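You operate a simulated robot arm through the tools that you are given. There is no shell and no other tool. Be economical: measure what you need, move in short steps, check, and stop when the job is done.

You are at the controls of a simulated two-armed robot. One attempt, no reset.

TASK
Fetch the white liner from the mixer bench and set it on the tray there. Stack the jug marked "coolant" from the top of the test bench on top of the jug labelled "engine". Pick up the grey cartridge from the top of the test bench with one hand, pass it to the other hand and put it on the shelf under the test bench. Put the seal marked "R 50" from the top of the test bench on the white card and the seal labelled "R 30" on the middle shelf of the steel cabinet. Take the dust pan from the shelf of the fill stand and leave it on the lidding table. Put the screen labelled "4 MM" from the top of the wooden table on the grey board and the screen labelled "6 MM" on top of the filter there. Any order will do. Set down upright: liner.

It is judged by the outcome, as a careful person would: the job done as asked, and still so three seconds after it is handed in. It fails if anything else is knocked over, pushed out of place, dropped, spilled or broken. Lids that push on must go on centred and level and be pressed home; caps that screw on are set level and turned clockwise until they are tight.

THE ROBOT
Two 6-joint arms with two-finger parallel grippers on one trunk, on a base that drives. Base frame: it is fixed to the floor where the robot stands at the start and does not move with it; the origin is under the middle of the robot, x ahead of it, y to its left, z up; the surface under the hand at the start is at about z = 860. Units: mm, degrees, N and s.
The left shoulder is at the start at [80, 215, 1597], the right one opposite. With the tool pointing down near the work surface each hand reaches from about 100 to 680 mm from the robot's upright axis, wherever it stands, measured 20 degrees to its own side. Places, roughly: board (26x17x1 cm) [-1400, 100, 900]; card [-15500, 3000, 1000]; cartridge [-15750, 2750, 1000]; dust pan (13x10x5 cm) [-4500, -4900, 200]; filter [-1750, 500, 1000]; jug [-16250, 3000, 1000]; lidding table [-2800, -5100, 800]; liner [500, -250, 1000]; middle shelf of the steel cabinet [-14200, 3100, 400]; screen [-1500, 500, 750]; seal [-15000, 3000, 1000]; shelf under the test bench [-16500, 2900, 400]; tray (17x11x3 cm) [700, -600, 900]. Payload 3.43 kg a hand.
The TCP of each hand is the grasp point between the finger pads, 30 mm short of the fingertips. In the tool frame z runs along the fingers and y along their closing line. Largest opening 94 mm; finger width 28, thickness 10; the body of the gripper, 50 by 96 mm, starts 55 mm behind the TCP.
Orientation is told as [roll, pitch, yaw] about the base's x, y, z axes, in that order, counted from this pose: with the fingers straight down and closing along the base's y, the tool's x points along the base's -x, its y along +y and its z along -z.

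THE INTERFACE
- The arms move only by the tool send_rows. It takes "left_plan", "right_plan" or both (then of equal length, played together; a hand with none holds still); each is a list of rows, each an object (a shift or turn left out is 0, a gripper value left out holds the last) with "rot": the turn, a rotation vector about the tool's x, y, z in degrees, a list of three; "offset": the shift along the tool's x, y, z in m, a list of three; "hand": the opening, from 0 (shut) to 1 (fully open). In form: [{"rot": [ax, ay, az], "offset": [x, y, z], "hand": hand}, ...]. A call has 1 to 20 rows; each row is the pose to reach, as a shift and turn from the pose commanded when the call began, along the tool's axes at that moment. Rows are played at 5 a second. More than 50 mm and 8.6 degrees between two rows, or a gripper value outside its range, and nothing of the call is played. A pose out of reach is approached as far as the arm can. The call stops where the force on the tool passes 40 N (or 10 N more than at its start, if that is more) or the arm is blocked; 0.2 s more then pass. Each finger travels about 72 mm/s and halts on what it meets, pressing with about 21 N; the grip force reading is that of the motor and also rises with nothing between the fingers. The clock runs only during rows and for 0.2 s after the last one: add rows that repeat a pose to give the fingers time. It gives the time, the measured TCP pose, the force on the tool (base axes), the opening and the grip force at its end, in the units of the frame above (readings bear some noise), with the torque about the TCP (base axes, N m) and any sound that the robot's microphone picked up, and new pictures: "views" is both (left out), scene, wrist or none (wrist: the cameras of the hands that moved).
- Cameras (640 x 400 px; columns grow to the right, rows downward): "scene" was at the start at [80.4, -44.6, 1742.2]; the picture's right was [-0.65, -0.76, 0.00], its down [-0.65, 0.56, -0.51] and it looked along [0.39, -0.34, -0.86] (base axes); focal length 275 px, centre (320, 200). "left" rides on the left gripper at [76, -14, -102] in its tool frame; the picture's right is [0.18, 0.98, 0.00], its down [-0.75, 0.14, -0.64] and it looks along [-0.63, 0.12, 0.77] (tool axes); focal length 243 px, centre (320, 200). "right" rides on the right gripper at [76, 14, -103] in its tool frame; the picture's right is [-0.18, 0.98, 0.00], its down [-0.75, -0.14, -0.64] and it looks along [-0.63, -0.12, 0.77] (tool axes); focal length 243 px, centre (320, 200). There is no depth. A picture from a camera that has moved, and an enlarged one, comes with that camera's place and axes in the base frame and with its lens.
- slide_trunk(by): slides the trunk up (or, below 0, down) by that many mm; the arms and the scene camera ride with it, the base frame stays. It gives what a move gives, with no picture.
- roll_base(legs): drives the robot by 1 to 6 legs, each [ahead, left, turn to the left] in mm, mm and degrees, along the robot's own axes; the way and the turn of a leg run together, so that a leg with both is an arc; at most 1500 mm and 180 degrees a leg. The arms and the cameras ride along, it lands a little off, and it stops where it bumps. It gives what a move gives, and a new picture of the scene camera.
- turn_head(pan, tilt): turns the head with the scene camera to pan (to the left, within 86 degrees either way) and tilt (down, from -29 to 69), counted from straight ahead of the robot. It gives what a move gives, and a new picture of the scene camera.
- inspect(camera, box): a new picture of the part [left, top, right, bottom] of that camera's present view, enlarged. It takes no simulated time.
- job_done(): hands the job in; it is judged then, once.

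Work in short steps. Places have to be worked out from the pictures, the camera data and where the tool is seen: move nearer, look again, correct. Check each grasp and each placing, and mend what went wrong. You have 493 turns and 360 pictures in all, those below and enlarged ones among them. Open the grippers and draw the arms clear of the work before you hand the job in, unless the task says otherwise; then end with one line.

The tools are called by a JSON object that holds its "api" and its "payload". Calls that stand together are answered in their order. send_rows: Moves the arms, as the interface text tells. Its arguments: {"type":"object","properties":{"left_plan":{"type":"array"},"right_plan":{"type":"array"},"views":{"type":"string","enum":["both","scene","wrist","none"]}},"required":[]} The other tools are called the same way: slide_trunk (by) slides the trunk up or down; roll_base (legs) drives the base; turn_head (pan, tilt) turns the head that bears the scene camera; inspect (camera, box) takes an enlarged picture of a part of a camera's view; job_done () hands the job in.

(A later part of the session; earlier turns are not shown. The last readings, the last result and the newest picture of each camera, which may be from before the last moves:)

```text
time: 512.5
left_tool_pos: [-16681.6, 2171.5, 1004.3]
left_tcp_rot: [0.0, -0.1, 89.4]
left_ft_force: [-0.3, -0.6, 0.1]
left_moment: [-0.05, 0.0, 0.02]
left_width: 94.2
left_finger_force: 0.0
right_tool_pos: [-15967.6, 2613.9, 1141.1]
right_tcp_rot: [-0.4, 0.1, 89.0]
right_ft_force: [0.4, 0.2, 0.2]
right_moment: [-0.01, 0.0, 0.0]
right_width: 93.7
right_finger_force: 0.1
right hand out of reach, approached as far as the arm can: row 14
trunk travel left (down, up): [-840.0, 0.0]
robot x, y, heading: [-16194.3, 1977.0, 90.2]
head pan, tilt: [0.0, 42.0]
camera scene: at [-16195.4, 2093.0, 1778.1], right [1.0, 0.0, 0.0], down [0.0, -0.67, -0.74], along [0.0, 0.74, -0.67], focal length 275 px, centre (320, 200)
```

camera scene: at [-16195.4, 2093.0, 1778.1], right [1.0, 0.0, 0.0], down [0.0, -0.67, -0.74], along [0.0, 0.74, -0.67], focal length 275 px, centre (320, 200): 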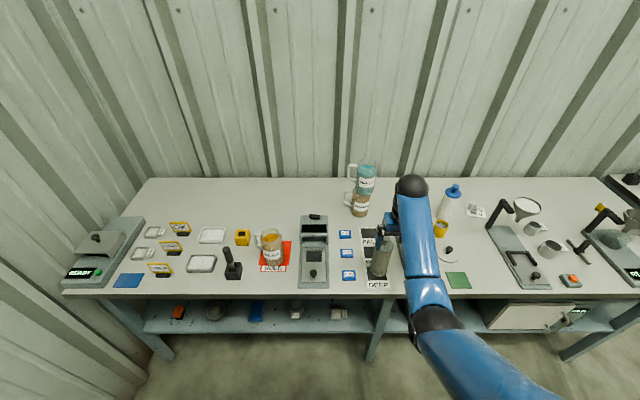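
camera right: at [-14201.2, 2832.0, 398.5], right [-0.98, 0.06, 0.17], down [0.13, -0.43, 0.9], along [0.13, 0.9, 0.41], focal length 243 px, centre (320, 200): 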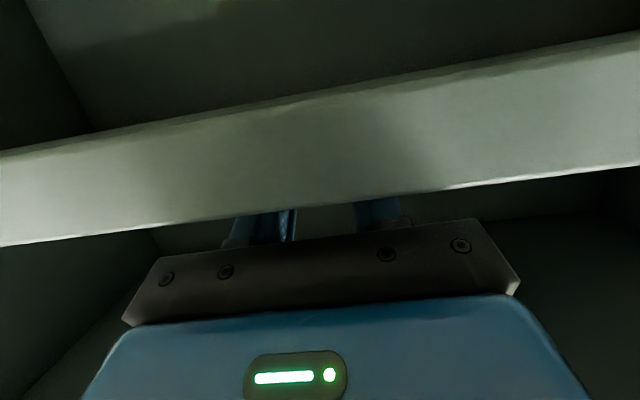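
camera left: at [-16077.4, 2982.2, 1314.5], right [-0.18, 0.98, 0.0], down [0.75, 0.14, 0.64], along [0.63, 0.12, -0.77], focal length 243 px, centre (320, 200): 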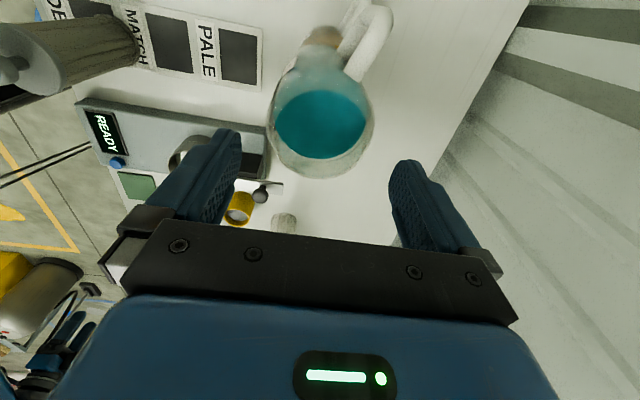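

Nice overview: both stacked jugs fine. Drive ahead 70 to bring the right hand over the cartridge and look.

{"api": "roll_base", "payload": {"legs": [[70, 0, 0]]}}

{"api": "inspect", "payload": {"camera": "right", "box": [0, 0, 640, 400]}}

```text
time: 513.5
left_tool_pos: [-16682.1, 2229.1, 1006.7]
left_tcp_rot: [0.0, -0.7, 89.6]
left_ft_force: [-0.4, -1.2, 0.2]
left_moment: [0.11, 0.01, 0.0]
left_width: 93.8
left_finger_force: 0.0
right_tool_pos: [-15970.3, 2671.9, 1148.1]
right_tcp_rot: [-0.4, -0.6, 89.1]
right_ft_force: [0.0, -1.4, -0.1]
right_moment: [0.09, -0.02, -0.01]
right_width: 94.4
right_finger_force: 0.2
trunk travel left (down, up): [-840.0, 0.0]
robot x, y, heading: [-16197.3, 2047.5, 90.2]
head pan, tilt: [0.0, 42.0]
camera scene: at [-16196.0, 2144.7, 1779.5], right [1.0, 0.0, 0.0], down [0.0, -0.66, -0.75], along [0.0, 0.75, -0.66], focal length 275 px, centre (320, 200)
```

scene: 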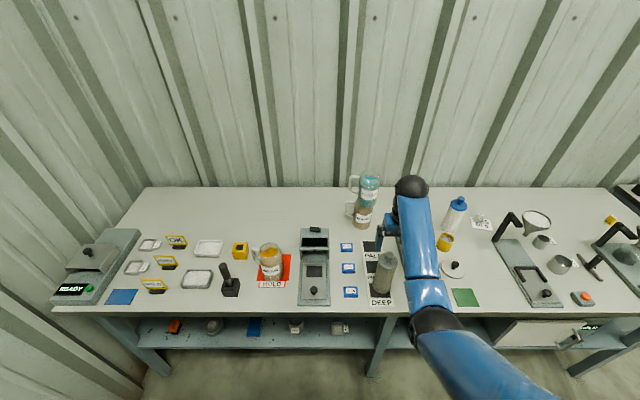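

```text
1.00 times, centred on (320, 200) of right (not enlarged: the box is as wide or as high as the picture)
camera zoom: at [-15985.6, 2595.5, 1248.8], right [-0.98, 0.2, 0.0], down [0.15, 0.74, 0.65], along [0.13, 0.64, -0.76], focal length 243 px, centre (320, 200)
```

zoom: 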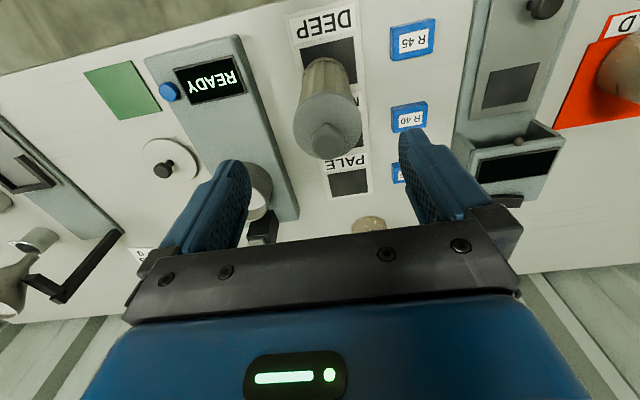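

Cartridge axis ≈ (-15971,2696), body top ≈1025, knob top ≈1045. Move +24 in y and descend to z≈1005.

{"api": "send_rows", "payload": {"right_plan": [{"offset": [-0.024, 0.001, 0.0]}, {"offset": [-0.024, 0.001, 0.035]}, {"offset": [-0.024, 0.001, 0.07]}, {"offset": [-0.024, 0.001, 0.09]}, {"offset": [-0.024, 0.001, 0.09]}], "views": "wrist"}}

```text
time: 514.7
left_tool_pos: [-16680.8, 2239.0, 1004.6]
left_tcp_rot: [-0.1, 0.0, 89.6]
left_ft_force: [0.3, -0.8, -0.8]
left_moment: [0.0, 0.0, 0.05]
left_width: 94.3
left_finger_force: 0.0
right_tool_pos: [-15969.0, 2708.9, 1048.2]
right_tcp_rot: [-0.4, 0.1, 89.2]
right_ft_force: [0.0, 0.2, 0.2]
right_moment: [0.0, -0.02, -0.01]
right_width: 93.9
right_finger_force: 0.1
trunk travel left (down, up): [-840.0, 0.0]
robot x, y, heading: [-16195.3, 2050.4, 90.0]
head pan, tilt: [0.0, 42.0]
camera right: at [-15985.2, 2633.0, 1151.1], right [-0.98, 0.2, -0.01], down [0.15, 0.75, 0.64], along [0.13, 0.63, -0.77], focal length 243 px, centre (320, 200)
```

right: 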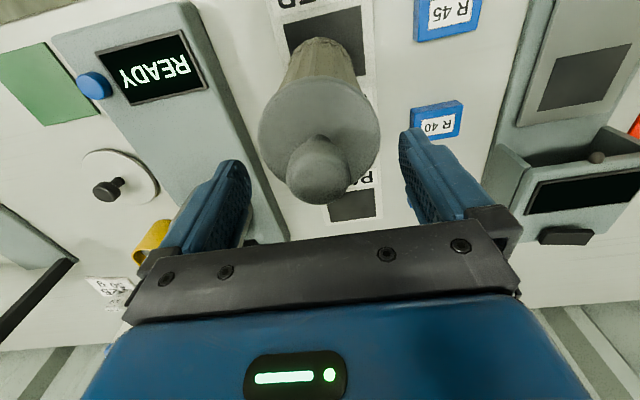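

The base had still been moving; the axis is ~20 mm nearer. Correct and descend to z≈1005.

{"api": "send_rows", "payload": {"right_plan": [{"offset": [0.02, 0.001, 0.0]}, {"offset": [0.02, 0.001, 0.02]}, {"offset": [0.02, 0.001, 0.043]}, {"offset": [0.02, 0.001, 0.043]}], "views": "wrist"}}

```text
time: 515.7
left_tool_pos: [-16681.8, 2235.2, 1004.8]
left_tcp_rot: [-0.1, -0.3, 89.6]
left_ft_force: [0.3, -0.5, -0.2]
left_moment: [-0.01, -0.02, 0.02]
left_width: 93.9
left_finger_force: 0.0
right_tool_pos: [-15971.8, 2686.1, 1013.1]
right_tcp_rot: [-0.5, -0.7, 89.2]
right_ft_force: [2.5, 5.0, 28.3]
right_moment: [-0.21, 0.18, 0.02]
right_width: 94.1
right_finger_force: 0.1
trunk travel left (down, up): [-840.0, 0.0]
robot x, y, heading: [-16192.0, 2047.5, 90.0]
head pan, tilt: [0.0, 42.0]
camera right: at [-15987.8, 2610.0, 1114.2], right [-0.98, 0.2, -0.01], down [0.15, 0.74, 0.65], along [0.13, 0.64, -0.76], focal length 243 px, centre (320, 200)
```

right: 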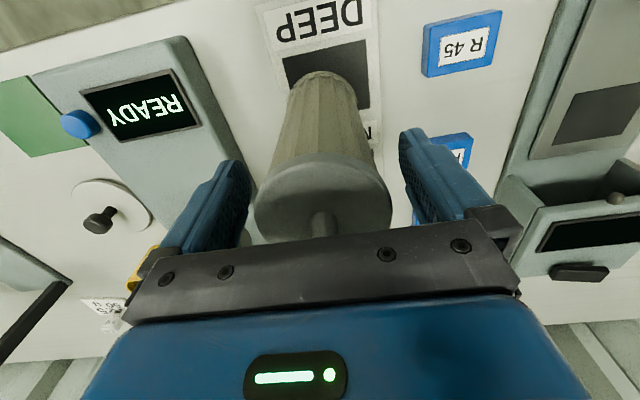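

The palm touches the knob. Raise 6 mm and close on the body.

{"api": "send_rows", "payload": {"right_plan": [{"offset": [0, 0, -0.008]}, {"offset": [0, 0, -0.008], "hand": 0.8}, {"offset": [0, 0, -0.008], "hand": 0.5}, {"offset": [0, 0, -0.008], "hand": 0.2}, {"offset": [0, 0, -0.008]}, {"offset": [0, 0, -0.008]}], "views": "wrist"}}

```text
time: 517.1
left_tool_pos: [-16681.7, 2239.4, 1004.2]
left_tcp_rot: [0.0, -0.1, 89.6]
left_ft_force: [-0.6, -1.2, -0.8]
left_moment: [0.02, 0.03, -0.02]
left_width: 94.1
left_finger_force: 0.0
right_tool_pos: [-15970.9, 2686.0, 1015.3]
right_tcp_rot: [-0.3, 0.1, 89.1]
right_ft_force: [0.6, 0.4, -0.1]
right_moment: [0.0, 0.01, -0.01]
right_width: 68.1
right_finger_force: 20.9
trunk travel left (down, up): [-840.0, 0.0]
robot x, y, heading: [-16191.9, 2047.9, 90.3]
head pan, tilt: [0.0, 42.0]
camera right: at [-15986.7, 2611.5, 1116.9], right [-0.98, 0.2, -0.01], down [0.15, 0.75, 0.64], along [0.13, 0.63, -0.77], focal length 243 px, centre (320, 200)
```

right: 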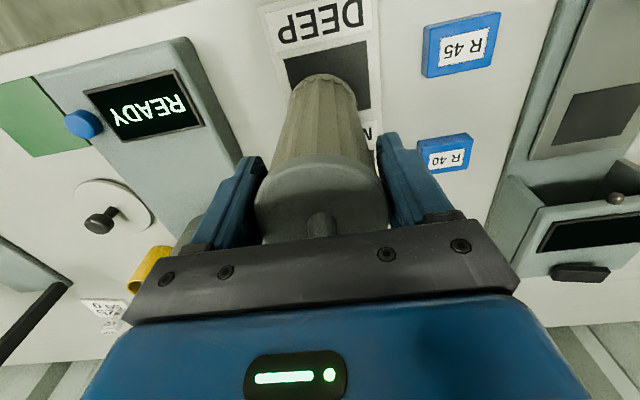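

Gripped (68 mm). Lift 80 mm and back away 450 mm from the bench.

{"api": "send_rows", "payload": {"right_plan": [{"offset": [0, 0, -0.02]}, {"offset": [0, 0, -0.045]}, {"offset": [0, 0, -0.07]}, {"offset": [0, 0, -0.09]}], "views": "none"}}

{"api": "roll_base", "payload": {"legs": [[-500, 0, 0]]}}

```text
time: 518.1
left_tool_pos: [-16681.6, 2238.6, 1003.8]
left_tcp_rot: [0.0, -0.2, 89.7]
left_ft_force: [0.9, -0.2, 0.3]
left_moment: [-0.03, -0.01, -0.02]
left_width: 94.0
left_finger_force: 0.1
right_tool_pos: [-15971.1, 2688.0, 1107.2]
right_tcp_rot: [-0.4, 0.1, 89.2]
right_ft_force: [0.3, 0.8, -2.8]
right_moment: [-0.01, -0.01, -0.03]
right_width: 68.2
right_finger_force: 20.8
trunk travel left (down, up): [-840.0, 0.0]
robot x, y, heading: [-16194.4, 2052.0, 90.2]
head pan, tilt: [0.0, 42.0]
```

```text
time: 521.0
left_tool_pos: [-16680.9, 1738.7, 1004.6]
left_tcp_rot: [0.0, 0.1, 89.3]
left_ft_force: [-0.1, 0.5, -0.8]
left_moment: [0.03, 0.03, 0.0]
left_width: 93.8
left_finger_force: 0.1
right_tool_pos: [-15967.7, 2187.0, 1105.4]
right_tcp_rot: [-0.3, 0.0, 89.0]
right_ft_force: [0.3, -0.1, -2.5]
right_moment: [-0.05, 0.0, -0.04]
right_width: 67.9
right_finger_force: 21.0
trunk travel left (down, up): [-840.0, 0.0]
robot x, y, heading: [-16192.3, 1543.6, 90.3]
head pan, tilt: [0.0, 42.0]
camera scene: at [-16194.8, 1663.7, 1777.7], right [1.0, 0.0, 0.0], down [0.0, -0.67, -0.74], along [0.0, 0.74, -0.67], focal length 275 px, centre (320, 200)
```

scene: 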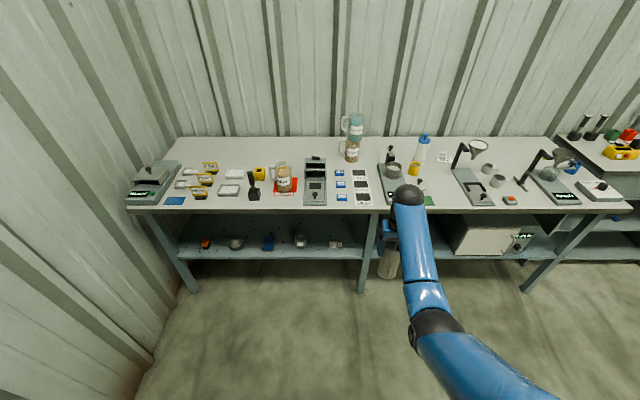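

Held well. Handover plan: right hand (tool down) brings it to the middle; left hand comes horizontally from behind (pitch −88°) gripping the lower body. Move the right hand first.

{"api": "send_rows", "payload": {"right_plan": [{"offset": [0.003, 0.04, -0.005]}, {"offset": [0.006, 0.08, -0.01]}, {"offset": [0.009, 0.12, -0.015]}, {"offset": [0.012, 0.16, -0.02]}, {"offset": [0.016, 0.2, -0.025]}, {"offset": [0.02, 0.24, -0.03]}, {"offset": [0.023, 0.285, -0.035]}], "views": "none"}}

{"api": "send_rows", "payload": {"left_plan": [{"offset": [-0.024, -0.024, -0.0055], "rot": [0, -7.4, 0]}, {"offset": [-0.048, -0.048, -0.011], "rot": [0, -14.8, 0]}, {"offset": [-0.072, -0.072, -0.0165], "rot": [0, -22.2, 0]}, {"offset": [-0.096, -0.096, -0.022], "rot": [0, -29.6, 0]}, {"offset": [-0.12, -0.12, -0.0275], "rot": [0, -37, 0]}, {"offset": [-0.144, -0.144, -0.033], "rot": [0, -44.4, 0]}, {"offset": [-0.168, -0.168, -0.0385], "rot": [0, -51.8, 0]}, {"offset": [-0.192, -0.192, -0.044], "rot": [0, -59.2, 0]}, {"offset": [-0.216, -0.216, -0.0495], "rot": [0, -66.6, 0]}, {"offset": [-0.24, -0.24, -0.055], "rot": [0, -74, 0]}, {"offset": [-0.264, -0.264, -0.0605], "rot": [0, -81.4, 0]}, {"offset": [-0.28, -0.286, -0.066], "rot": [0, -88, 0]}], "views": "both"}}

```text
time: 522.6
left_tool_pos: [-16681.6, 1737.2, 1003.1]
left_tcp_rot: [-0.1, -0.1, 89.4]
left_ft_force: [1.1, -0.5, 0.3]
left_moment: [-0.01, -0.01, -0.01]
left_width: 94.1
left_finger_force: 0.0
right_tool_pos: [-16255.2, 2165.8, 1142.9]
right_tcp_rot: [-0.5, -0.1, 89.1]
right_ft_force: [-0.4, -0.7, -3.2]
right_moment: [-0.01, 0.0, 0.03]
right_width: 68.1
right_finger_force: 20.6
trunk travel left (down, up): [-840.0, 0.0]
robot x, y, heading: [-16194.4, 1546.2, 90.0]
head pan, tilt: [0.0, 42.0]
```

```text
time: 523.6
left_tool_pos: [-16656.6, 1868.5, 1077.6]
left_tcp_rot: [10.4, -33.2, 84.3]
left_ft_force: [0.0, -0.2, 0.1]
left_moment: [-0.01, 0.02, 0.03]
left_width: 94.1
left_finger_force: 0.0
right_tool_pos: [-16252.2, 2165.9, 1139.1]
right_tcp_rot: [-0.4, 0.2, 89.0]
right_ft_force: [1.0, 0.2, -3.8]
right_moment: [-0.03, 0.0, 0.02]
right_width: 67.9
right_finger_force: 20.6
trunk travel left (down, up): [-840.0, 0.0]
robot x, y, heading: [-16190.1, 1546.7, 90.1]
head pan, tilt: [0.0, 42.0]
stopped in row 5 (left hand): the arm was blocked; the commanded pose is now the measured one
camera scene: at [-16194.7, 1661.1, 1777.2], right [1.0, 0.0, 0.0], down [0.0, -0.67, -0.74], along [0.0, 0.74, -0.67], focal length 275 px, centre (320, 200)
camera left: at [-16635.5, 1747.7, 1117.6], right [-0.99, -0.15, 0.05], down [0.0, 0.27, 0.96], along [-0.16, 0.95, -0.27], focal length 243 px, centre (320, 200)
```

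scene: 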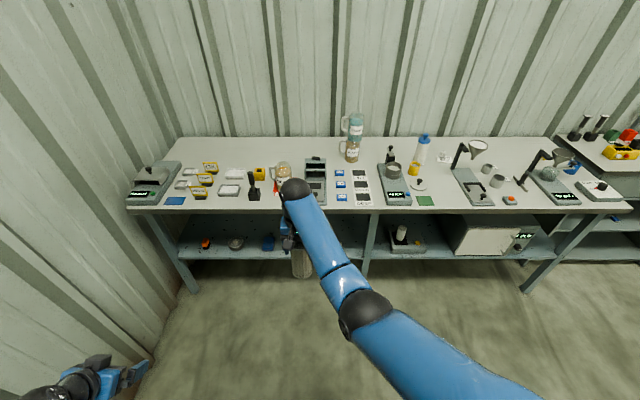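
left: 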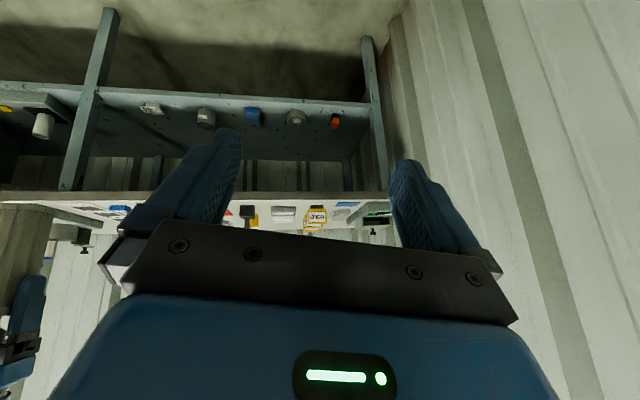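

The left arm was blocked (likely near its own body). Extend it forward first, then pitch.

{"api": "send_rows", "payload": {"left_plan": [{"offset": [-0.034, -0.01, 0.02]}, {"offset": [-0.067, -0.02, 0.04]}, {"offset": [-0.1, -0.03, 0.06]}, {"offset": [-0.134, -0.04, 0.08]}, {"offset": [-0.168, -0.05, 0.1]}], "views": "scene"}}

```text
time: 524.9
left_tool_pos: [-16605.7, 2064.6, 1080.2]
left_tcp_rot: [10.3, -33.1, 84.2]
left_ft_force: [0.4, 0.2, 0.2]
left_moment: [0.01, 0.02, 0.0]
left_width: 93.8
left_finger_force: 0.1
right_tool_pos: [-16253.5, 2168.2, 1139.5]
right_tcp_rot: [-0.3, 0.1, 89.1]
right_ft_force: [0.6, 0.4, -2.5]
right_moment: [-0.02, 0.03, 0.01]
right_width: 68.3
right_finger_force: 21.4
trunk travel left (down, up): [-840.0, 0.0]
robot x, y, heading: [-16192.2, 1548.5, 90.1]
head pan, tilt: [0.0, 42.0]
camera scene: at [-16195.6, 1662.7, 1777.8], right [1.0, 0.0, 0.0], down [0.0, -0.67, -0.74], along [0.0, 0.74, -0.67], focal length 275 px, centre (320, 200)
```

scene: 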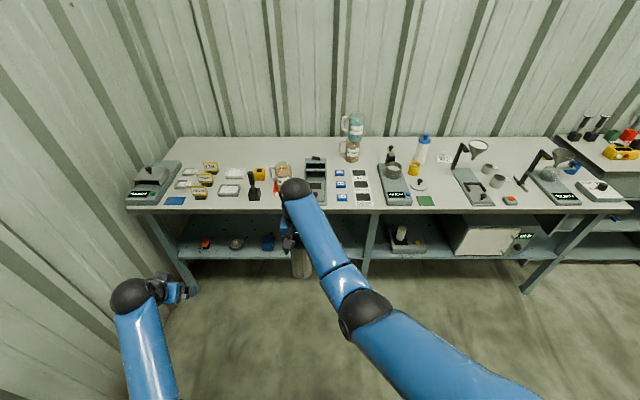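

{"api": "send_rows", "payload": {"left_plan": [{"rot": [0, -8, 0]}, {"rot": [0, -16, 0]}, {"rot": [0, -24, 0]}, {"rot": [0, -32, 0]}, {"rot": [0, -40, 0]}, {"rot": [0, -48, 0]}, {"rot": [0, -54, 0]}], "views": "none"}}

```text
time: 526.5
left_tool_pos: [-16606.7, 2062.6, 1078.7]
left_tcp_rot: [74.7, -81.1, 15.5]
left_ft_force: [0.1, -0.3, 0.2]
left_moment: [0.03, -0.01, -0.03]
left_width: 94.1
left_finger_force: 0.0
right_tool_pos: [-16252.7, 2167.1, 1140.2]
right_tcp_rot: [-0.3, 0.0, 89.1]
right_ft_force: [0.4, 0.0, -2.8]
right_moment: [0.03, -0.03, -0.01]
right_width: 68.2
right_finger_force: 21.1
trunk travel left (down, up): [-840.0, 0.0]
robot x, y, heading: [-16194.4, 1546.4, 90.0]
head pan, tilt: [0.0, 42.0]
```

The tool now points forward (2° below horizontal) with an 8.6° twist; correct it and move right to lateral +60.

{"api": "send_rows", "payload": {"left_plan": [{"rot": [0, 0, -4.3]}, {"rot": [0, 0, -8.5]}], "views": "none"}}

{"api": "send_rows", "payload": {"left_plan": [{"offset": [0, -0.04, -0.005]}, {"offset": [0, -0.08, -0.01]}, {"offset": [0, -0.12, -0.015]}, {"offset": [0, -0.16, -0.02]}, {"offset": [0, -0.2, -0.025]}, {"offset": [0, -0.24, -0.03]}], "views": "both"}}

```text
time: 527.0
left_tool_pos: [-16605.3, 2063.1, 1079.7]
left_tcp_rot: [1.8, -87.6, 88.6]
left_ft_force: [-0.2, 0.4, 0.0]
left_moment: [0.0, -0.04, -0.01]
left_width: 94.0
left_finger_force: 0.1
right_tool_pos: [-16252.2, 2166.6, 1140.3]
right_tcp_rot: [-0.4, 0.0, 89.1]
right_ft_force: [0.9, 0.0, -3.8]
right_moment: [0.0, 0.01, 0.04]
right_width: 68.1
right_finger_force: 21.1
trunk travel left (down, up): [-840.0, 0.0]
robot x, y, heading: [-16192.4, 1545.1, 90.1]
head pan, tilt: [0.0, 42.0]
```

```text
time: 528.5
left_tool_pos: [-16390.5, 2034.1, 1061.0]
left_tcp_rot: [0.0, -82.6, 87.7]
left_ft_force: [0.5, 0.5, 0.1]
left_moment: [-0.03, -0.03, 0.0]
left_width: 93.8
left_finger_force: 0.1
left hand out of reach, approached as far as the arm can: row 5, 6
right_tool_pos: [-16252.3, 2165.5, 1140.7]
right_tcp_rot: [-0.4, 0.0, 89.1]
right_ft_force: [-0.1, 0.1, -4.1]
right_moment: [-0.03, -0.01, 0.0]
right_width: 68.2
right_finger_force: 21.0
trunk travel left (down, up): [-840.0, 0.0]
robot x, y, heading: [-16189.5, 1545.0, 89.9]
head pan, tilt: [0.0, 42.0]
camera scene: at [-16195.4, 1660.3, 1778.0], right [1.0, 0.0, 0.0], down [0.0, -0.67, -0.74], along [0.0, 0.74, -0.67], focal length 275 px, centre (320, 200)
camera left: at [-16379.7, 1920.6, 1000.0], right [-0.98, 0.01, -0.18], down [-0.16, -0.53, 0.83], along [-0.09, 0.85, 0.53], focal length 243 px, centre (320, 200)
```

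scene: 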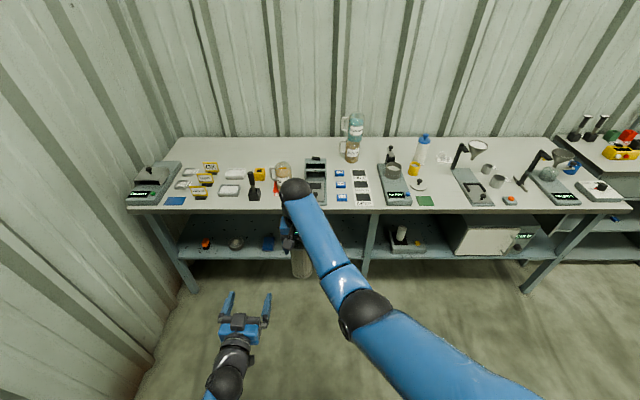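
left: 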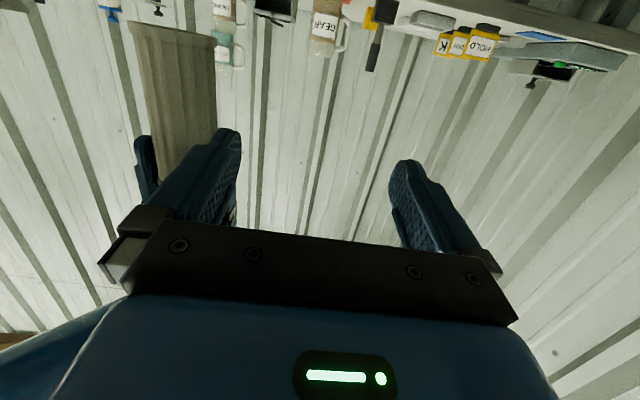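

Advance 60 mm first (less folded), then shift right ~138 mm to line up with the cartridge.

{"api": "send_rows", "payload": {"left_plan": [{"offset": [0, -0.01, 0.03]}, {"offset": [0, -0.03, 0.055]}, {"offset": [0, -0.07, 0.06]}, {"offset": [0, -0.11, 0.06]}, {"offset": [0, -0.138, 0.06]}, {"offset": [0, -0.138, 0.06]}], "views": "both"}}

```text
time: 529.9
left_tool_pos: [-16226.6, 2097.4, 1078.5]
left_tcp_rot: [3.3, -87.5, 87.0]
left_ft_force: [0.1, 0.9, -0.2]
left_moment: [0.02, 0.0, 0.01]
left_width: 93.9
left_finger_force: 0.0
left hand out of reach, approached as far as the arm can: row 1
right_tool_pos: [-16252.2, 2167.8, 1140.6]
right_tcp_rot: [-0.3, 0.0, 89.1]
right_ft_force: [-0.2, -0.5, -3.4]
right_moment: [-0.04, -0.01, -0.02]
right_width: 67.8
right_finger_force: 21.3
trunk travel left (down, up): [-840.0, 0.0]
robot x, y, heading: [-16191.0, 1545.2, 89.9]
head pan, tilt: [0.0, 42.0]
camera scene: at [-16195.5, 1660.9, 1778.0], right [1.0, 0.0, 0.0], down [0.0, -0.67, -0.74], along [0.0, 0.74, -0.67], focal length 275 px, centre (320, 200)
camera left: at [-16211.1, 1990.6, 1006.2], right [-0.98, -0.01, -0.18], down [-0.14, -0.61, 0.78], along [-0.12, 0.79, 0.6], focal length 243 px, centre (320, 200)
```

scene: 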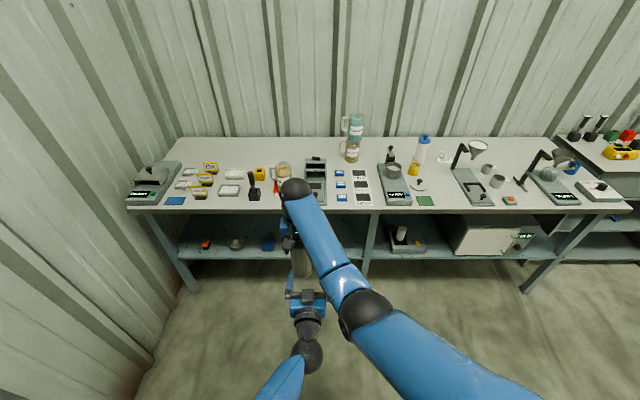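
left: 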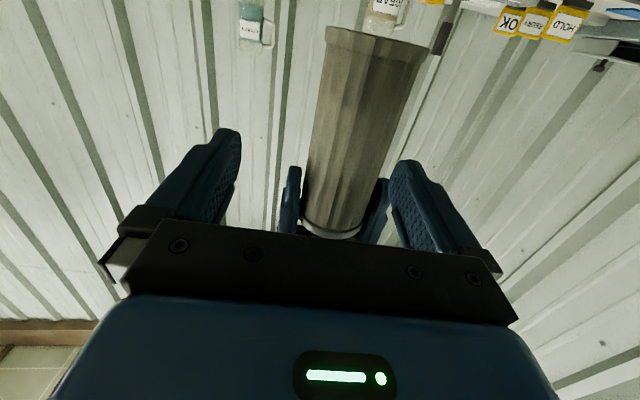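

Shift 26 mm left, 8 mm down, then advance 70 mm onto the cartridge.

{"api": "send_rows", "payload": {"left_plan": [{"offset": [0.004, 0.013, 0]}, {"offset": [0.008, 0.026, 0.0]}, {"offset": [0.008, 0.026, 0.01]}], "views": "wrist"}}

```text
time: 530.6
left_tool_pos: [-16252.8, 2105.4, 1068.7]
left_tcp_rot: [3.4, -87.6, 86.9]
left_ft_force: [0.0, -0.8, -0.2]
left_moment: [0.0, -0.05, 0.0]
left_width: 94.0
left_finger_force: 0.0
right_tool_pos: [-16252.7, 2166.3, 1139.4]
right_tcp_rot: [-0.5, -0.1, 89.1]
right_ft_force: [0.4, -0.1, -2.4]
right_moment: [-0.03, 0.0, 0.0]
right_width: 68.0
right_finger_force: 20.9
trunk travel left (down, up): [-840.0, 0.0]
robot x, y, heading: [-16194.2, 1546.3, 89.8]
head pan, tilt: [0.0, 42.0]
camera left: at [-16237.8, 2000.4, 996.8], right [-0.98, -0.01, -0.18], down [-0.14, -0.61, 0.78], along [-0.12, 0.79, 0.6], focal length 243 px, centre (320, 200)
```

left: 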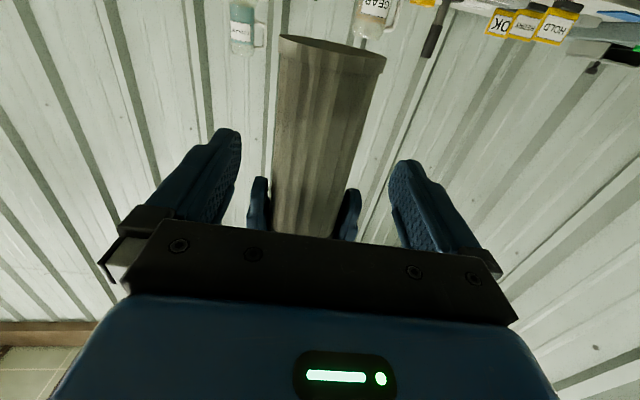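

Centred. Advance 60 mm.

{"api": "send_rows", "payload": {"left_plan": [{"offset": [0, 0, 0.015]}, {"offset": [0, 0, 0.03]}, {"offset": [0, 0, 0.045]}, {"offset": [0, 0, 0.058]}, {"offset": [0, 0, 0.058]}], "views": "wrist"}}

```text
time: 531.9
left_tool_pos: [-16253.8, 2160.9, 1067.3]
left_tcp_rot: [3.2, -87.6, 87.1]
left_ft_force: [0.0, -1.1, -0.6]
left_moment: [0.02, 0.01, 0.02]
left_width: 94.0
left_finger_force: 0.0
right_tool_pos: [-16252.8, 2166.2, 1140.6]
right_tcp_rot: [-0.4, -0.1, 89.1]
right_ft_force: [0.3, 0.7, -3.9]
right_moment: [-0.03, 0.0, 0.01]
right_width: 68.0
right_finger_force: 21.4
trunk travel left (down, up): [-840.0, 0.0]
robot x, y, heading: [-16191.7, 1543.9, 90.0]
head pan, tilt: [0.0, 42.0]
camera left: at [-16238.5, 2055.7, 994.6], right [-0.98, -0.01, -0.18], down [-0.14, -0.61, 0.78], along [-0.12, 0.79, 0.6], focal length 243 px, centre (320, 200)
```

left: 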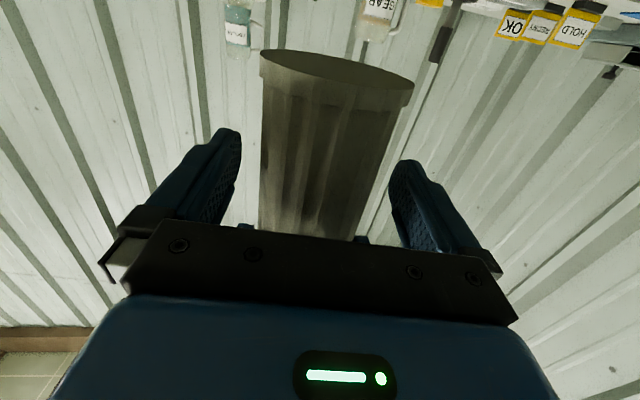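

Cartridge is between the left fingers. Close the left hand.

{"api": "send_rows", "payload": {"left_plan": [{"hand": 0.8}, {"hand": 0.65}, {"hand": 0.4}, {"hand": 0.2}, {"hand": 0.2}, {"hand": 0.2}], "views": "none"}}

```text
time: 533.2
left_tool_pos: [-16253.2, 2161.8, 1066.7]
left_tcp_rot: [3.9, -87.7, 86.2]
left_ft_force: [10.0, 0.5, 0.2]
left_moment: [0.04, 0.31, -0.12]
left_width: 66.6
left_finger_force: 20.7
right_tool_pos: [-16253.6, 2165.7, 1141.5]
right_tcp_rot: [-0.3, 0.1, 89.1]
right_ft_force: [-8.5, -1.4, -0.8]
right_moment: [-0.16, 0.43, 0.1]
right_width: 68.0
right_finger_force: 21.4
trunk travel left (down, up): [-840.0, 0.0]
robot x, y, heading: [-16194.3, 1544.3, 90.1]
head pan, tilt: [0.0, 42.0]
```

Both hands hold it. Open the right hand and raise it clear.

{"api": "send_rows", "payload": {"right_plan": [{"hand": 0.8}, {"hand": 0.95}, {"hand": 1.0}, {"hand": 1.0}, {"offset": [0, 0, -0.03]}, {"offset": [0, 0, -0.06]}], "views": "scene"}}

```text
time: 534.6
left_tool_pos: [-16253.4, 2161.3, 1067.1]
left_tcp_rot: [3.4, -87.6, 87.0]
left_ft_force: [0.3, 0.4, -0.5]
left_moment: [-0.03, 0.02, 0.02]
left_width: 66.4
left_finger_force: 21.0
right_tool_pos: [-16252.1, 2166.5, 1199.7]
right_tcp_rot: [-0.4, 0.0, 89.1]
right_ft_force: [-0.5, 0.1, -0.2]
right_moment: [-0.03, 0.01, 0.02]
right_width: 94.0
right_finger_force: 0.0
trunk travel left (down, up): [-840.0, 0.0]
robot x, y, heading: [-16197.5, 1547.5, 89.8]
head pan, tilt: [0.0, 42.0]
camera scene: at [-16195.4, 1660.0, 1778.0], right [1.0, 0.0, 0.0], down [0.0, -0.67, -0.74], along [0.0, 0.74, -0.67], focal length 275 px, centre (320, 200)
```

scene: 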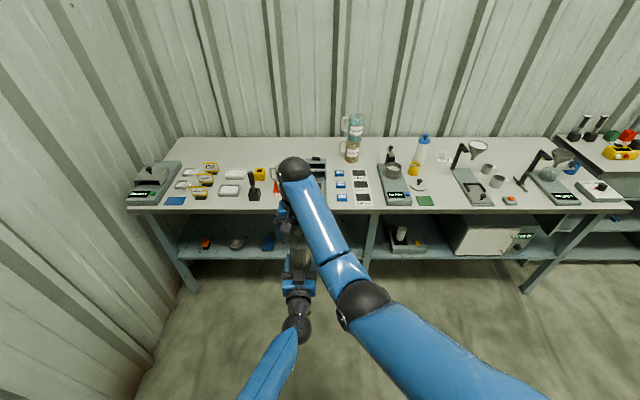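

The right fingertips are still around the knob; raise 50 more, then retract the right hand to its side.

{"api": "send_rows", "payload": {"right_plan": [{"offset": [0, 0, -0.02]}, {"offset": [0, 0, -0.04]}, {"offset": [0, 0, -0.055]}], "views": "wrist"}}

```text
time: 535.5
left_tool_pos: [-16253.7, 2161.6, 1067.5]
left_tcp_rot: [3.4, -87.7, 86.9]
left_ft_force: [-0.6, -0.6, 0.1]
left_moment: [-0.02, -0.02, 0.0]
left_width: 66.7
left_finger_force: 21.0
right_tool_pos: [-16265.3, 2188.0, 1242.4]
right_tcp_rot: [-0.4, -0.1, 89.1]
right_ft_force: [0.4, 0.0, -0.8]
right_moment: [-0.04, 0.0, -0.03]
right_width: 93.9
right_finger_force: 0.1
right hand out of reach, approached as far as the arm can: row 1, 2, 3
trunk travel left (down, up): [-840.0, 0.0]
robot x, y, heading: [-16194.6, 1546.1, 90.3]
head pan, tilt: [0.0, 42.0]
camera right: at [-16280.6, 2111.9, 1344.6], right [-0.98, 0.2, -0.01], down [0.15, 0.75, 0.64], along [0.13, 0.63, -0.77], focal length 243 px, centre (320, 200)
```

right: 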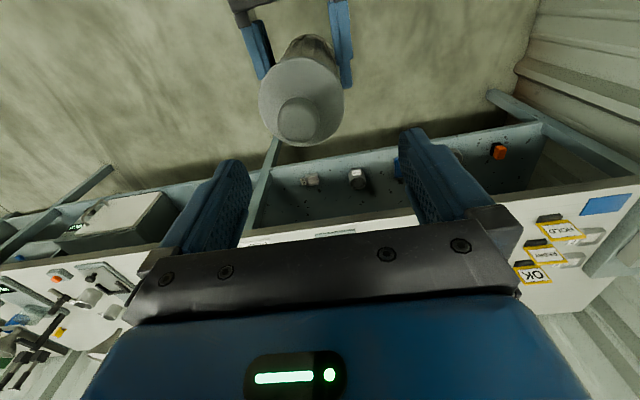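

Handover done; left hand holds it. Move the right hand to the right, then park it low at its side.

{"api": "send_rows", "payload": {"right_plan": [{"offset": [0, -0.04, 0]}, {"offset": [0, -0.08, 0]}, {"offset": [0, -0.12, 0.0]}, {"offset": [0, -0.16, 0.01]}, {"offset": [0.01, -0.2, 0.03]}, {"offset": [0.03, -0.24, 0.05]}, {"offset": [0.05, -0.28, 0.07]}, {"offset": [0.08, -0.31, 0.09]}, {"offset": [0.11, -0.34, 0.11]}, {"offset": [0.14, -0.37, 0.13]}, {"offset": [0.17, -0.4, 0.15]}, {"offset": [0.2, -0.43, 0.17]}, {"offset": [0.23, -0.46, 0.19]}, {"offset": [0.26, -0.49, 0.2]}, {"offset": [0.3, -0.51, 0.21]}, {"offset": [0.34, -0.53, 0.21]}, {"offset": [0.38, -0.54, 0.21]}, {"offset": [0.42, -0.55, 0.21]}], "views": "none"}}

{"api": "turn_head", "payload": {"pan": 5, "tilt": 50}}

```text
time: 539.2
left_tool_pos: [-16253.4, 2159.8, 1066.7]
left_tcp_rot: [3.5, -87.6, 86.8]
left_ft_force: [0.2, -0.2, -0.6]
left_moment: [-0.03, -0.03, -0.02]
left_width: 66.4
left_finger_force: 20.9
right_tool_pos: [-15719.0, 1755.7, 1037.2]
right_tcp_rot: [-0.4, -0.1, 89.1]
right_ft_force: [-0.1, 0.2, -0.2]
right_moment: [-0.01, -0.03, 0.03]
right_width: 93.9
right_finger_force: 0.0
right hand out of reach, approached as far as the arm can: row 1, 2, 3, 4, 5, 6, 7, 8, 9, 10, 11, 12, 13
trunk travel left (down, up): [-840.0, 0.0]
robot x, y, heading: [-16190.5, 1544.8, 90.2]
head pan, tilt: [0.0, 42.0]
```

```text
time: 539.9
left_tool_pos: [-16253.5, 2160.1, 1066.6]
left_tcp_rot: [3.7, -87.6, 86.7]
left_ft_force: [-0.2, -0.5, 0.4]
left_moment: [-0.05, 0.0, 0.01]
left_width: 66.6
left_finger_force: 20.4
right_tool_pos: [-15718.5, 1758.4, 1037.0]
right_tcp_rot: [-0.4, -0.1, 89.1]
right_ft_force: [-0.4, -0.4, -1.1]
right_moment: [-0.02, 0.01, 0.0]
right_width: 94.1
right_finger_force: 0.0
trunk travel left (down, up): [-840.0, 0.0]
robot x, y, heading: [-16194.9, 1545.2, 90.1]
head pan, tilt: [5.0, 50.0]
camera scene: at [-16201.9, 1653.0, 1766.9], right [1.0, 0.09, 0.0], down [0.07, -0.76, -0.64], along [-0.06, 0.64, -0.77], focal length 275 px, centre (320, 200)
```

scene: 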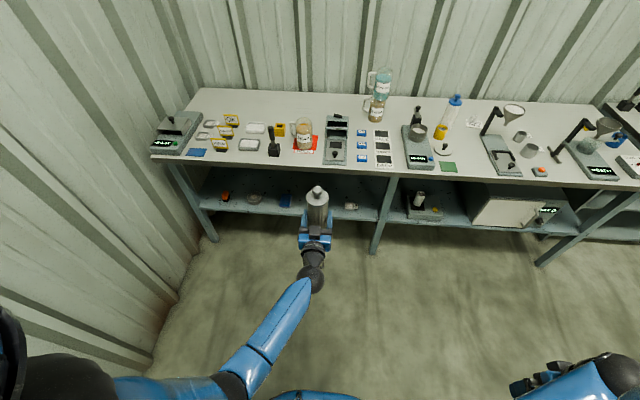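

Lower the trunk 500 and view the under-shelf.

{"api": "slide_trunk", "payload": {"by": -400}}

{"api": "slide_trunk", "payload": {"by": -100}}

{"api": "turn_head", "payload": {"pan": 0, "tilt": 25}}

{"api": "inspect", "payload": {"camera": "scene", "box": [160, 150, 460, 320]}}

```text
time: 543.8
left_tool_pos: [-16253.4, 2161.3, 665.9]
left_tcp_rot: [3.6, -87.6, 86.7]
left_ft_force: [0.3, 1.1, 0.2]
left_moment: [-0.04, 0.0, 0.0]
left_width: 66.6
left_finger_force: 20.6
right_tool_pos: [-15718.9, 1756.9, 635.0]
right_tcp_rot: [-0.4, 0.0, 89.0]
right_ft_force: [0.2, 0.2, 0.0]
right_moment: [0.01, -0.01, 0.01]
right_width: 93.8
right_finger_force: 0.0
trunk travel left (down, up): [-440.0, 400.0]
robot x, y, heading: [-16190.2, 1549.0, 89.7]
head pan, tilt: [5.0, 50.0]
```

```text
time: 545.1
left_tool_pos: [-16253.7, 2160.3, 567.5]
left_tcp_rot: [3.6, -87.5, 86.6]
left_ft_force: [0.7, 0.2, -0.4]
left_moment: [-0.02, 0.0, 0.02]
left_width: 66.5
left_finger_force: 20.4
right_tool_pos: [-15718.7, 1757.9, 535.4]
right_tcp_rot: [-0.4, 0.0, 89.2]
right_ft_force: [-0.1, 0.3, 0.2]
right_moment: [0.0, 0.0, 0.03]
right_width: 93.9
right_finger_force: 0.0
trunk travel left (down, up): [-340.0, 500.0]
robot x, y, heading: [-16194.9, 1542.2, 90.0]
head pan, tilt: [5.0, 50.0]
```

```text
time: 546.0
left_tool_pos: [-16252.1, 2160.3, 566.2]
left_tcp_rot: [3.5, -87.6, 86.7]
left_ft_force: [0.3, 0.1, 0.5]
left_moment: [-0.03, 0.0, 0.02]
left_width: 66.4
left_finger_force: 21.3
right_tool_pos: [-15717.6, 1758.5, 536.5]
right_tcp_rot: [-0.5, 0.0, 89.1]
right_ft_force: [-0.2, 0.4, 0.5]
right_moment: [0.0, 0.02, 0.02]
right_width: 93.9
right_finger_force: 0.0
trunk travel left (down, up): [-340.0, 500.0]
robot x, y, heading: [-16195.3, 1546.0, 89.9]
head pan, tilt: [0.0, 25.0]
camera scene: at [-16195.1, 1668.6, 1304.2], right [1.0, 0.0, 0.0], down [0.0, -0.42, -0.91], along [0.0, 0.91, -0.42], focal length 275 px, centre (320, 200)
```

scene: 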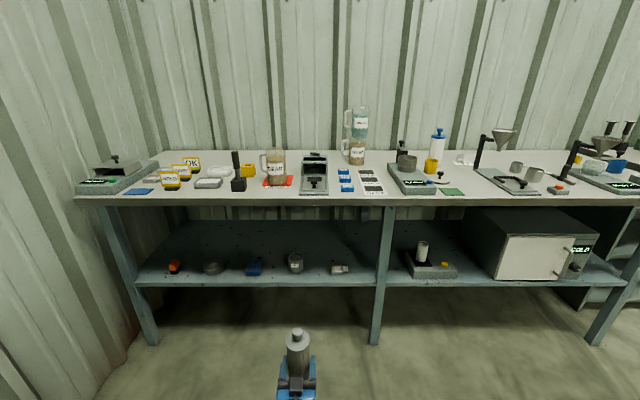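

```text
2.13 times, centred on (310, 235) of scene
camera zoom: at [-16195.1, 1668.6, 1304.2], right [1.0, 0.0, 0.0], down [0.0, -0.42, -0.91], along [0.0, 0.91, -0.42], focal length 586 px, centre (341, 125)
```

zoom: 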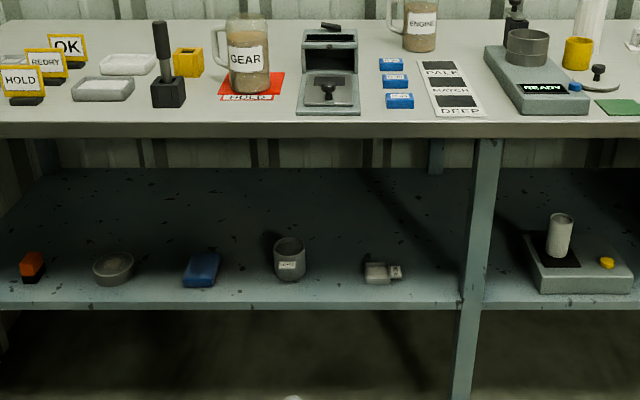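

Shelf front edge ≈ y 2642, z≈446. There's a free gap (~128 mm) between the can and the square part at x≈-16209. Shift 44 mm right and drive ahead 400, then check.

{"api": "roll_base", "payload": {"legs": [[0, -44, 0], [400, 0, 0]]}}

{"api": "inspect", "payload": {"camera": "scene", "box": [220, 200, 420, 370]}}

{"api": "inspect", "payload": {"camera": "left", "box": [0, 0, 640, 400]}}

```text
time: 549.0
left_tool_pos: [-16210.4, 2559.0, 566.3]
left_tcp_rot: [3.8, -87.6, 86.7]
left_ft_force: [0.0, -0.3, -0.2]
left_moment: [-0.01, -0.03, -0.01]
left_width: 66.5
left_finger_force: 21.3
right_tool_pos: [-15674.8, 2157.1, 535.8]
right_tcp_rot: [-0.4, 0.1, 89.1]
right_ft_force: [1.1, -0.4, -0.9]
right_moment: [0.0, -0.01, 0.01]
right_width: 93.9
right_finger_force: 0.0
trunk travel left (down, up): [-340.0, 500.0]
robot x, y, heading: [-16148.1, 1941.6, 89.8]
head pan, tilt: [0.0, 25.0]
camera scene: at [-16151.3, 2068.2, 1304.2], right [1.0, 0.0, 0.0], down [0.0, -0.42, -0.91], along [0.0, 0.91, -0.42], focal length 275 px, centre (320, 200)
```

scene: 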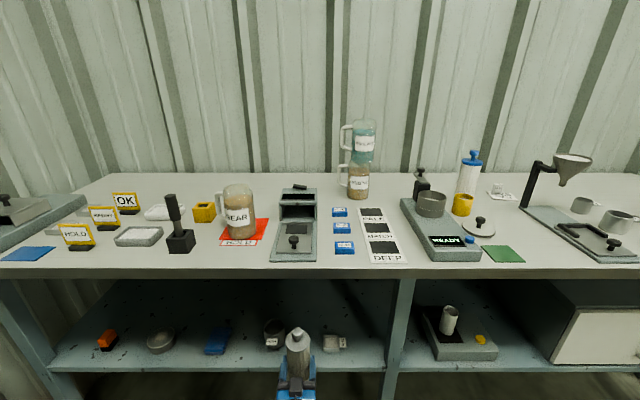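

```text
2.35 times, centred on (320, 285) of scene
camera zoom: at [-16151.3, 2068.2, 1304.2], right [1.0, 0.0, 0.0], down [0.0, -0.42, -0.91], along [0.0, 0.91, -0.42], focal length 646 px, centre (320, 0)
```

zoom: 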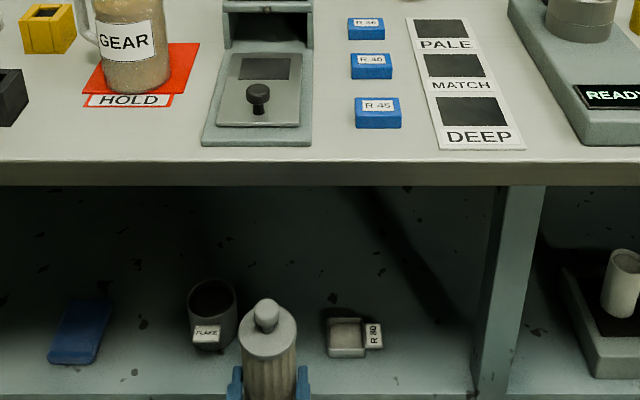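

```text
1.00 times, centred on (320, 200) of left (not enlarged: the box is as wide or as high as the picture)
camera zoom: at [-16194.8, 2454.3, 494.3], right [-0.98, -0.01, -0.18], down [-0.14, -0.61, 0.78], along [-0.12, 0.79, 0.6], focal length 243 px, centre (320, 200)
```

zoom: 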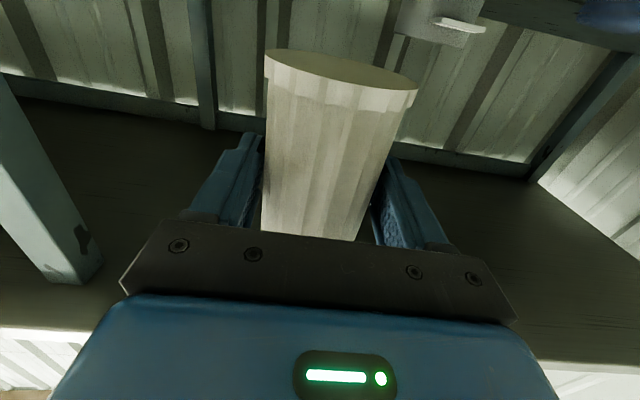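

The gap centre is ≈(-16205,2705). Drive ahead 145 mm (and 4 right).

{"api": "roll_base", "payload": {"legs": [[145, -4, 0]]}}

{"api": "inspect", "payload": {"camera": "scene", "box": [220, 250, 420, 400]}}

```text
time: 550.3
left_tool_pos: [-16203.8, 2704.1, 566.0]
left_tcp_rot: [3.8, -87.6, 86.5]
left_ft_force: [0.1, -0.5, 0.2]
left_moment: [-0.01, -0.01, -0.02]
left_width: 66.2
left_finger_force: 20.9
right_tool_pos: [-15670.9, 2301.6, 536.6]
right_tcp_rot: [-0.4, 0.1, 89.0]
right_ft_force: [0.8, -0.3, -0.1]
right_moment: [-0.01, -0.01, -0.02]
right_width: 93.9
right_finger_force: 0.0
trunk travel left (down, up): [-340.0, 500.0]
robot x, y, heading: [-16145.6, 2090.6, 89.7]
head pan, tilt: [0.0, 25.0]
camera scene: at [-16146.9, 2213.2, 1304.2], right [1.0, 0.0, 0.0], down [0.0, -0.42, -0.91], along [0.0, 0.91, -0.42], focal length 275 px, centre (320, 200)
```

scene: 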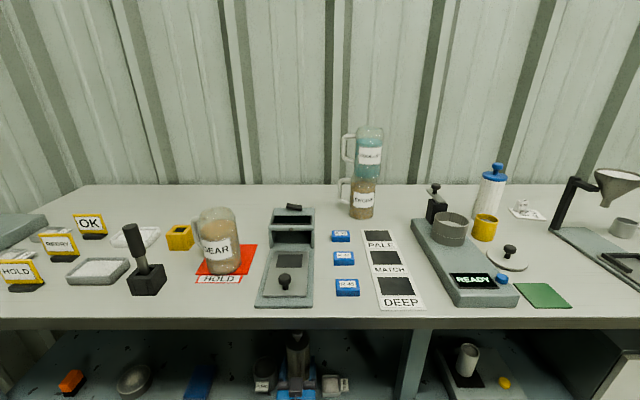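

```text
2.67 times, centred on (320, 325) of scene
camera zoom: at [-16146.9, 2213.2, 1304.2], right [1.0, 0.0, 0.0], down [0.0, -0.42, -0.91], along [0.0, 0.91, -0.42], focal length 732 px, centre (320, -133)
```

zoom: 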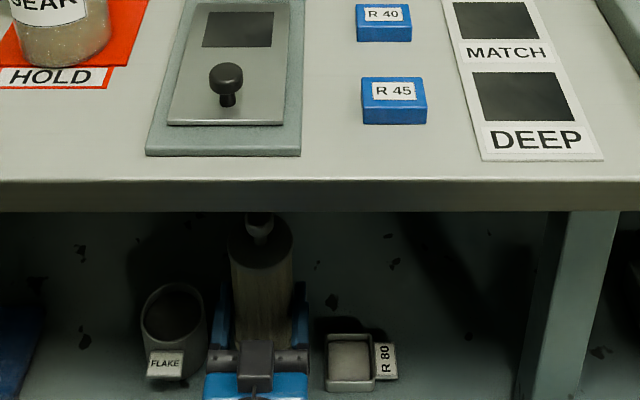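

Fits between; nudge 6 mm right, then lower the trunk 48.

{"api": "send_rows", "payload": {"left_plan": [{"offset": [0, -0.006, 0]}, {"offset": [0, -0.006, 0]}], "views": "none"}}

{"api": "slide_trunk", "payload": {"by": -45}}

{"api": "inspect", "payload": {"camera": "scene", "box": [220, 250, 420, 400]}}

```text
time: 550.9
left_tool_pos: [-16199.3, 2703.9, 567.2]
left_tcp_rot: [3.6, -87.6, 86.6]
left_ft_force: [0.3, -0.6, -0.2]
left_moment: [-0.04, -0.02, 0.0]
left_width: 66.4
left_finger_force: 20.9
right_tool_pos: [-15670.6, 2301.2, 536.4]
right_tcp_rot: [-0.4, 0.0, 89.0]
right_ft_force: [-0.2, -0.2, 0.8]
right_moment: [0.02, 0.01, 0.0]
right_width: 94.0
right_finger_force: 0.0
trunk travel left (down, up): [-340.0, 500.0]
robot x, y, heading: [-16145.9, 2091.3, 90.1]
head pan, tilt: [0.0, 25.0]
```

```text
time: 551.8
left_tool_pos: [-16200.6, 2704.1, 522.2]
left_tcp_rot: [3.7, -87.6, 86.6]
left_ft_force: [-0.1, 0.4, -0.1]
left_moment: [-0.03, 0.0, 0.02]
left_width: 66.4
left_finger_force: 21.3
right_tool_pos: [-15669.3, 2300.8, 491.4]
right_tcp_rot: [-0.4, 0.1, 89.1]
right_ft_force: [1.0, 0.4, 0.3]
right_moment: [-0.02, -0.02, 0.02]
right_width: 94.0
right_finger_force: 0.1
trunk travel left (down, up): [-295.0, 545.0]
robot x, y, heading: [-16146.2, 2089.6, 90.2]
head pan, tilt: [0.0, 25.0]
```

```text
2.67 times, centred on (320, 325) of scene
camera zoom: at [-16147.0, 2211.9, 1259.3], right [1.0, 0.0, 0.0], down [0.0, -0.42, -0.91], along [0.0, 0.91, -0.42], focal length 732 px, centre (320, -133)
```

zoom: 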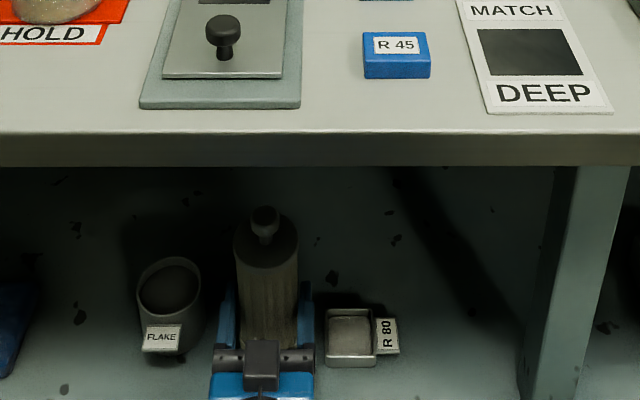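

Continue lowering by arm in 3 mm steps until contact.

{"api": "send_rows", "payload": {"left_plan": [{"offset": [0.003, 0, 0]}, {"offset": [0.006, 0, 0]}, {"offset": [0.009, 0, 0]}], "views": "none"}}

{"api": "send_rows", "payload": {"left_plan": [{"offset": [0.002, 0, 0]}, {"offset": [0.004, 0, 0]}, {"offset": [0.005, 0, 0]}], "views": "none"}}

```text
time: 552.6
left_tool_pos: [-16198.4, 2703.7, 512.3]
left_tcp_rot: [3.5, -87.6, 86.8]
left_ft_force: [0.2, 0.0, 0.5]
left_moment: [-0.03, 0.01, -0.01]
left_width: 66.4
left_finger_force: 20.9
right_tool_pos: [-15669.5, 2299.3, 491.5]
right_tcp_rot: [-0.4, 0.0, 89.0]
right_ft_force: [0.6, 0.1, -0.8]
right_moment: [-0.02, 0.04, 0.0]
right_width: 93.9
right_finger_force: 0.0
trunk travel left (down, up): [-295.0, 545.0]
robot x, y, heading: [-16142.3, 2085.9, 89.9]
head pan, tilt: [0.0, 25.0]
```

```text
time: 553.4
left_tool_pos: [-16200.3, 2703.1, 507.2]
left_tcp_rot: [3.9, -87.6, 86.6]
left_ft_force: [-0.3, -0.9, 0.8]
left_moment: [-0.02, 0.01, 0.02]
left_width: 66.3
left_finger_force: 20.7
right_tool_pos: [-15669.5, 2300.4, 492.0]
right_tcp_rot: [-0.4, -0.1, 89.1]
right_ft_force: [-0.7, -0.7, -0.6]
right_moment: [0.0, 0.03, -0.02]
right_width: 93.9
right_finger_force: 0.1
trunk travel left (down, up): [-295.0, 545.0]
robot x, y, heading: [-16148.5, 2087.9, 89.9]
head pan, tilt: [0.0, 25.0]
```

{"api": "send_rows", "payload": {"left_plan": [{"offset": [0.002, 0, 0]}, {"offset": [0.004, 0, 0]}, {"offset": [0.006, 0, 0]}], "views": "none"}}

{"api": "inspect", "payload": {"camera": "scene", "box": [220, 250, 420, 400]}}

```text
time: 554.2
left_tool_pos: [-16199.3, 2703.3, 501.4]
left_tcp_rot: [3.7, -87.5, 86.6]
left_ft_force: [0.2, 0.1, 0.1]
left_moment: [-0.04, 0.01, -0.05]
left_width: 66.5
left_finger_force: 20.5
right_tool_pos: [-15671.0, 2300.9, 491.0]
right_tcp_rot: [-0.4, 0.0, 88.9]
right_ft_force: [-0.2, -0.2, 0.7]
right_moment: [0.03, 0.01, 0.03]
right_width: 93.9
right_finger_force: 0.2
trunk travel left (down, up): [-295.0, 545.0]
robot x, y, heading: [-16144.4, 2090.6, 89.8]
head pan, tilt: [0.0, 25.0]
```

```text
2.67 times, centred on (320, 325) of scene
camera zoom: at [-16146.9, 2212.1, 1259.3], right [1.0, 0.0, 0.0], down [0.0, -0.42, -0.91], along [0.0, 0.91, -0.42], focal length 732 px, centre (320, -133)
```

zoom: 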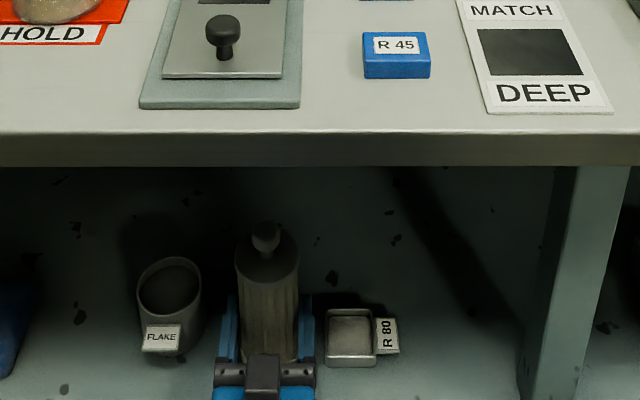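

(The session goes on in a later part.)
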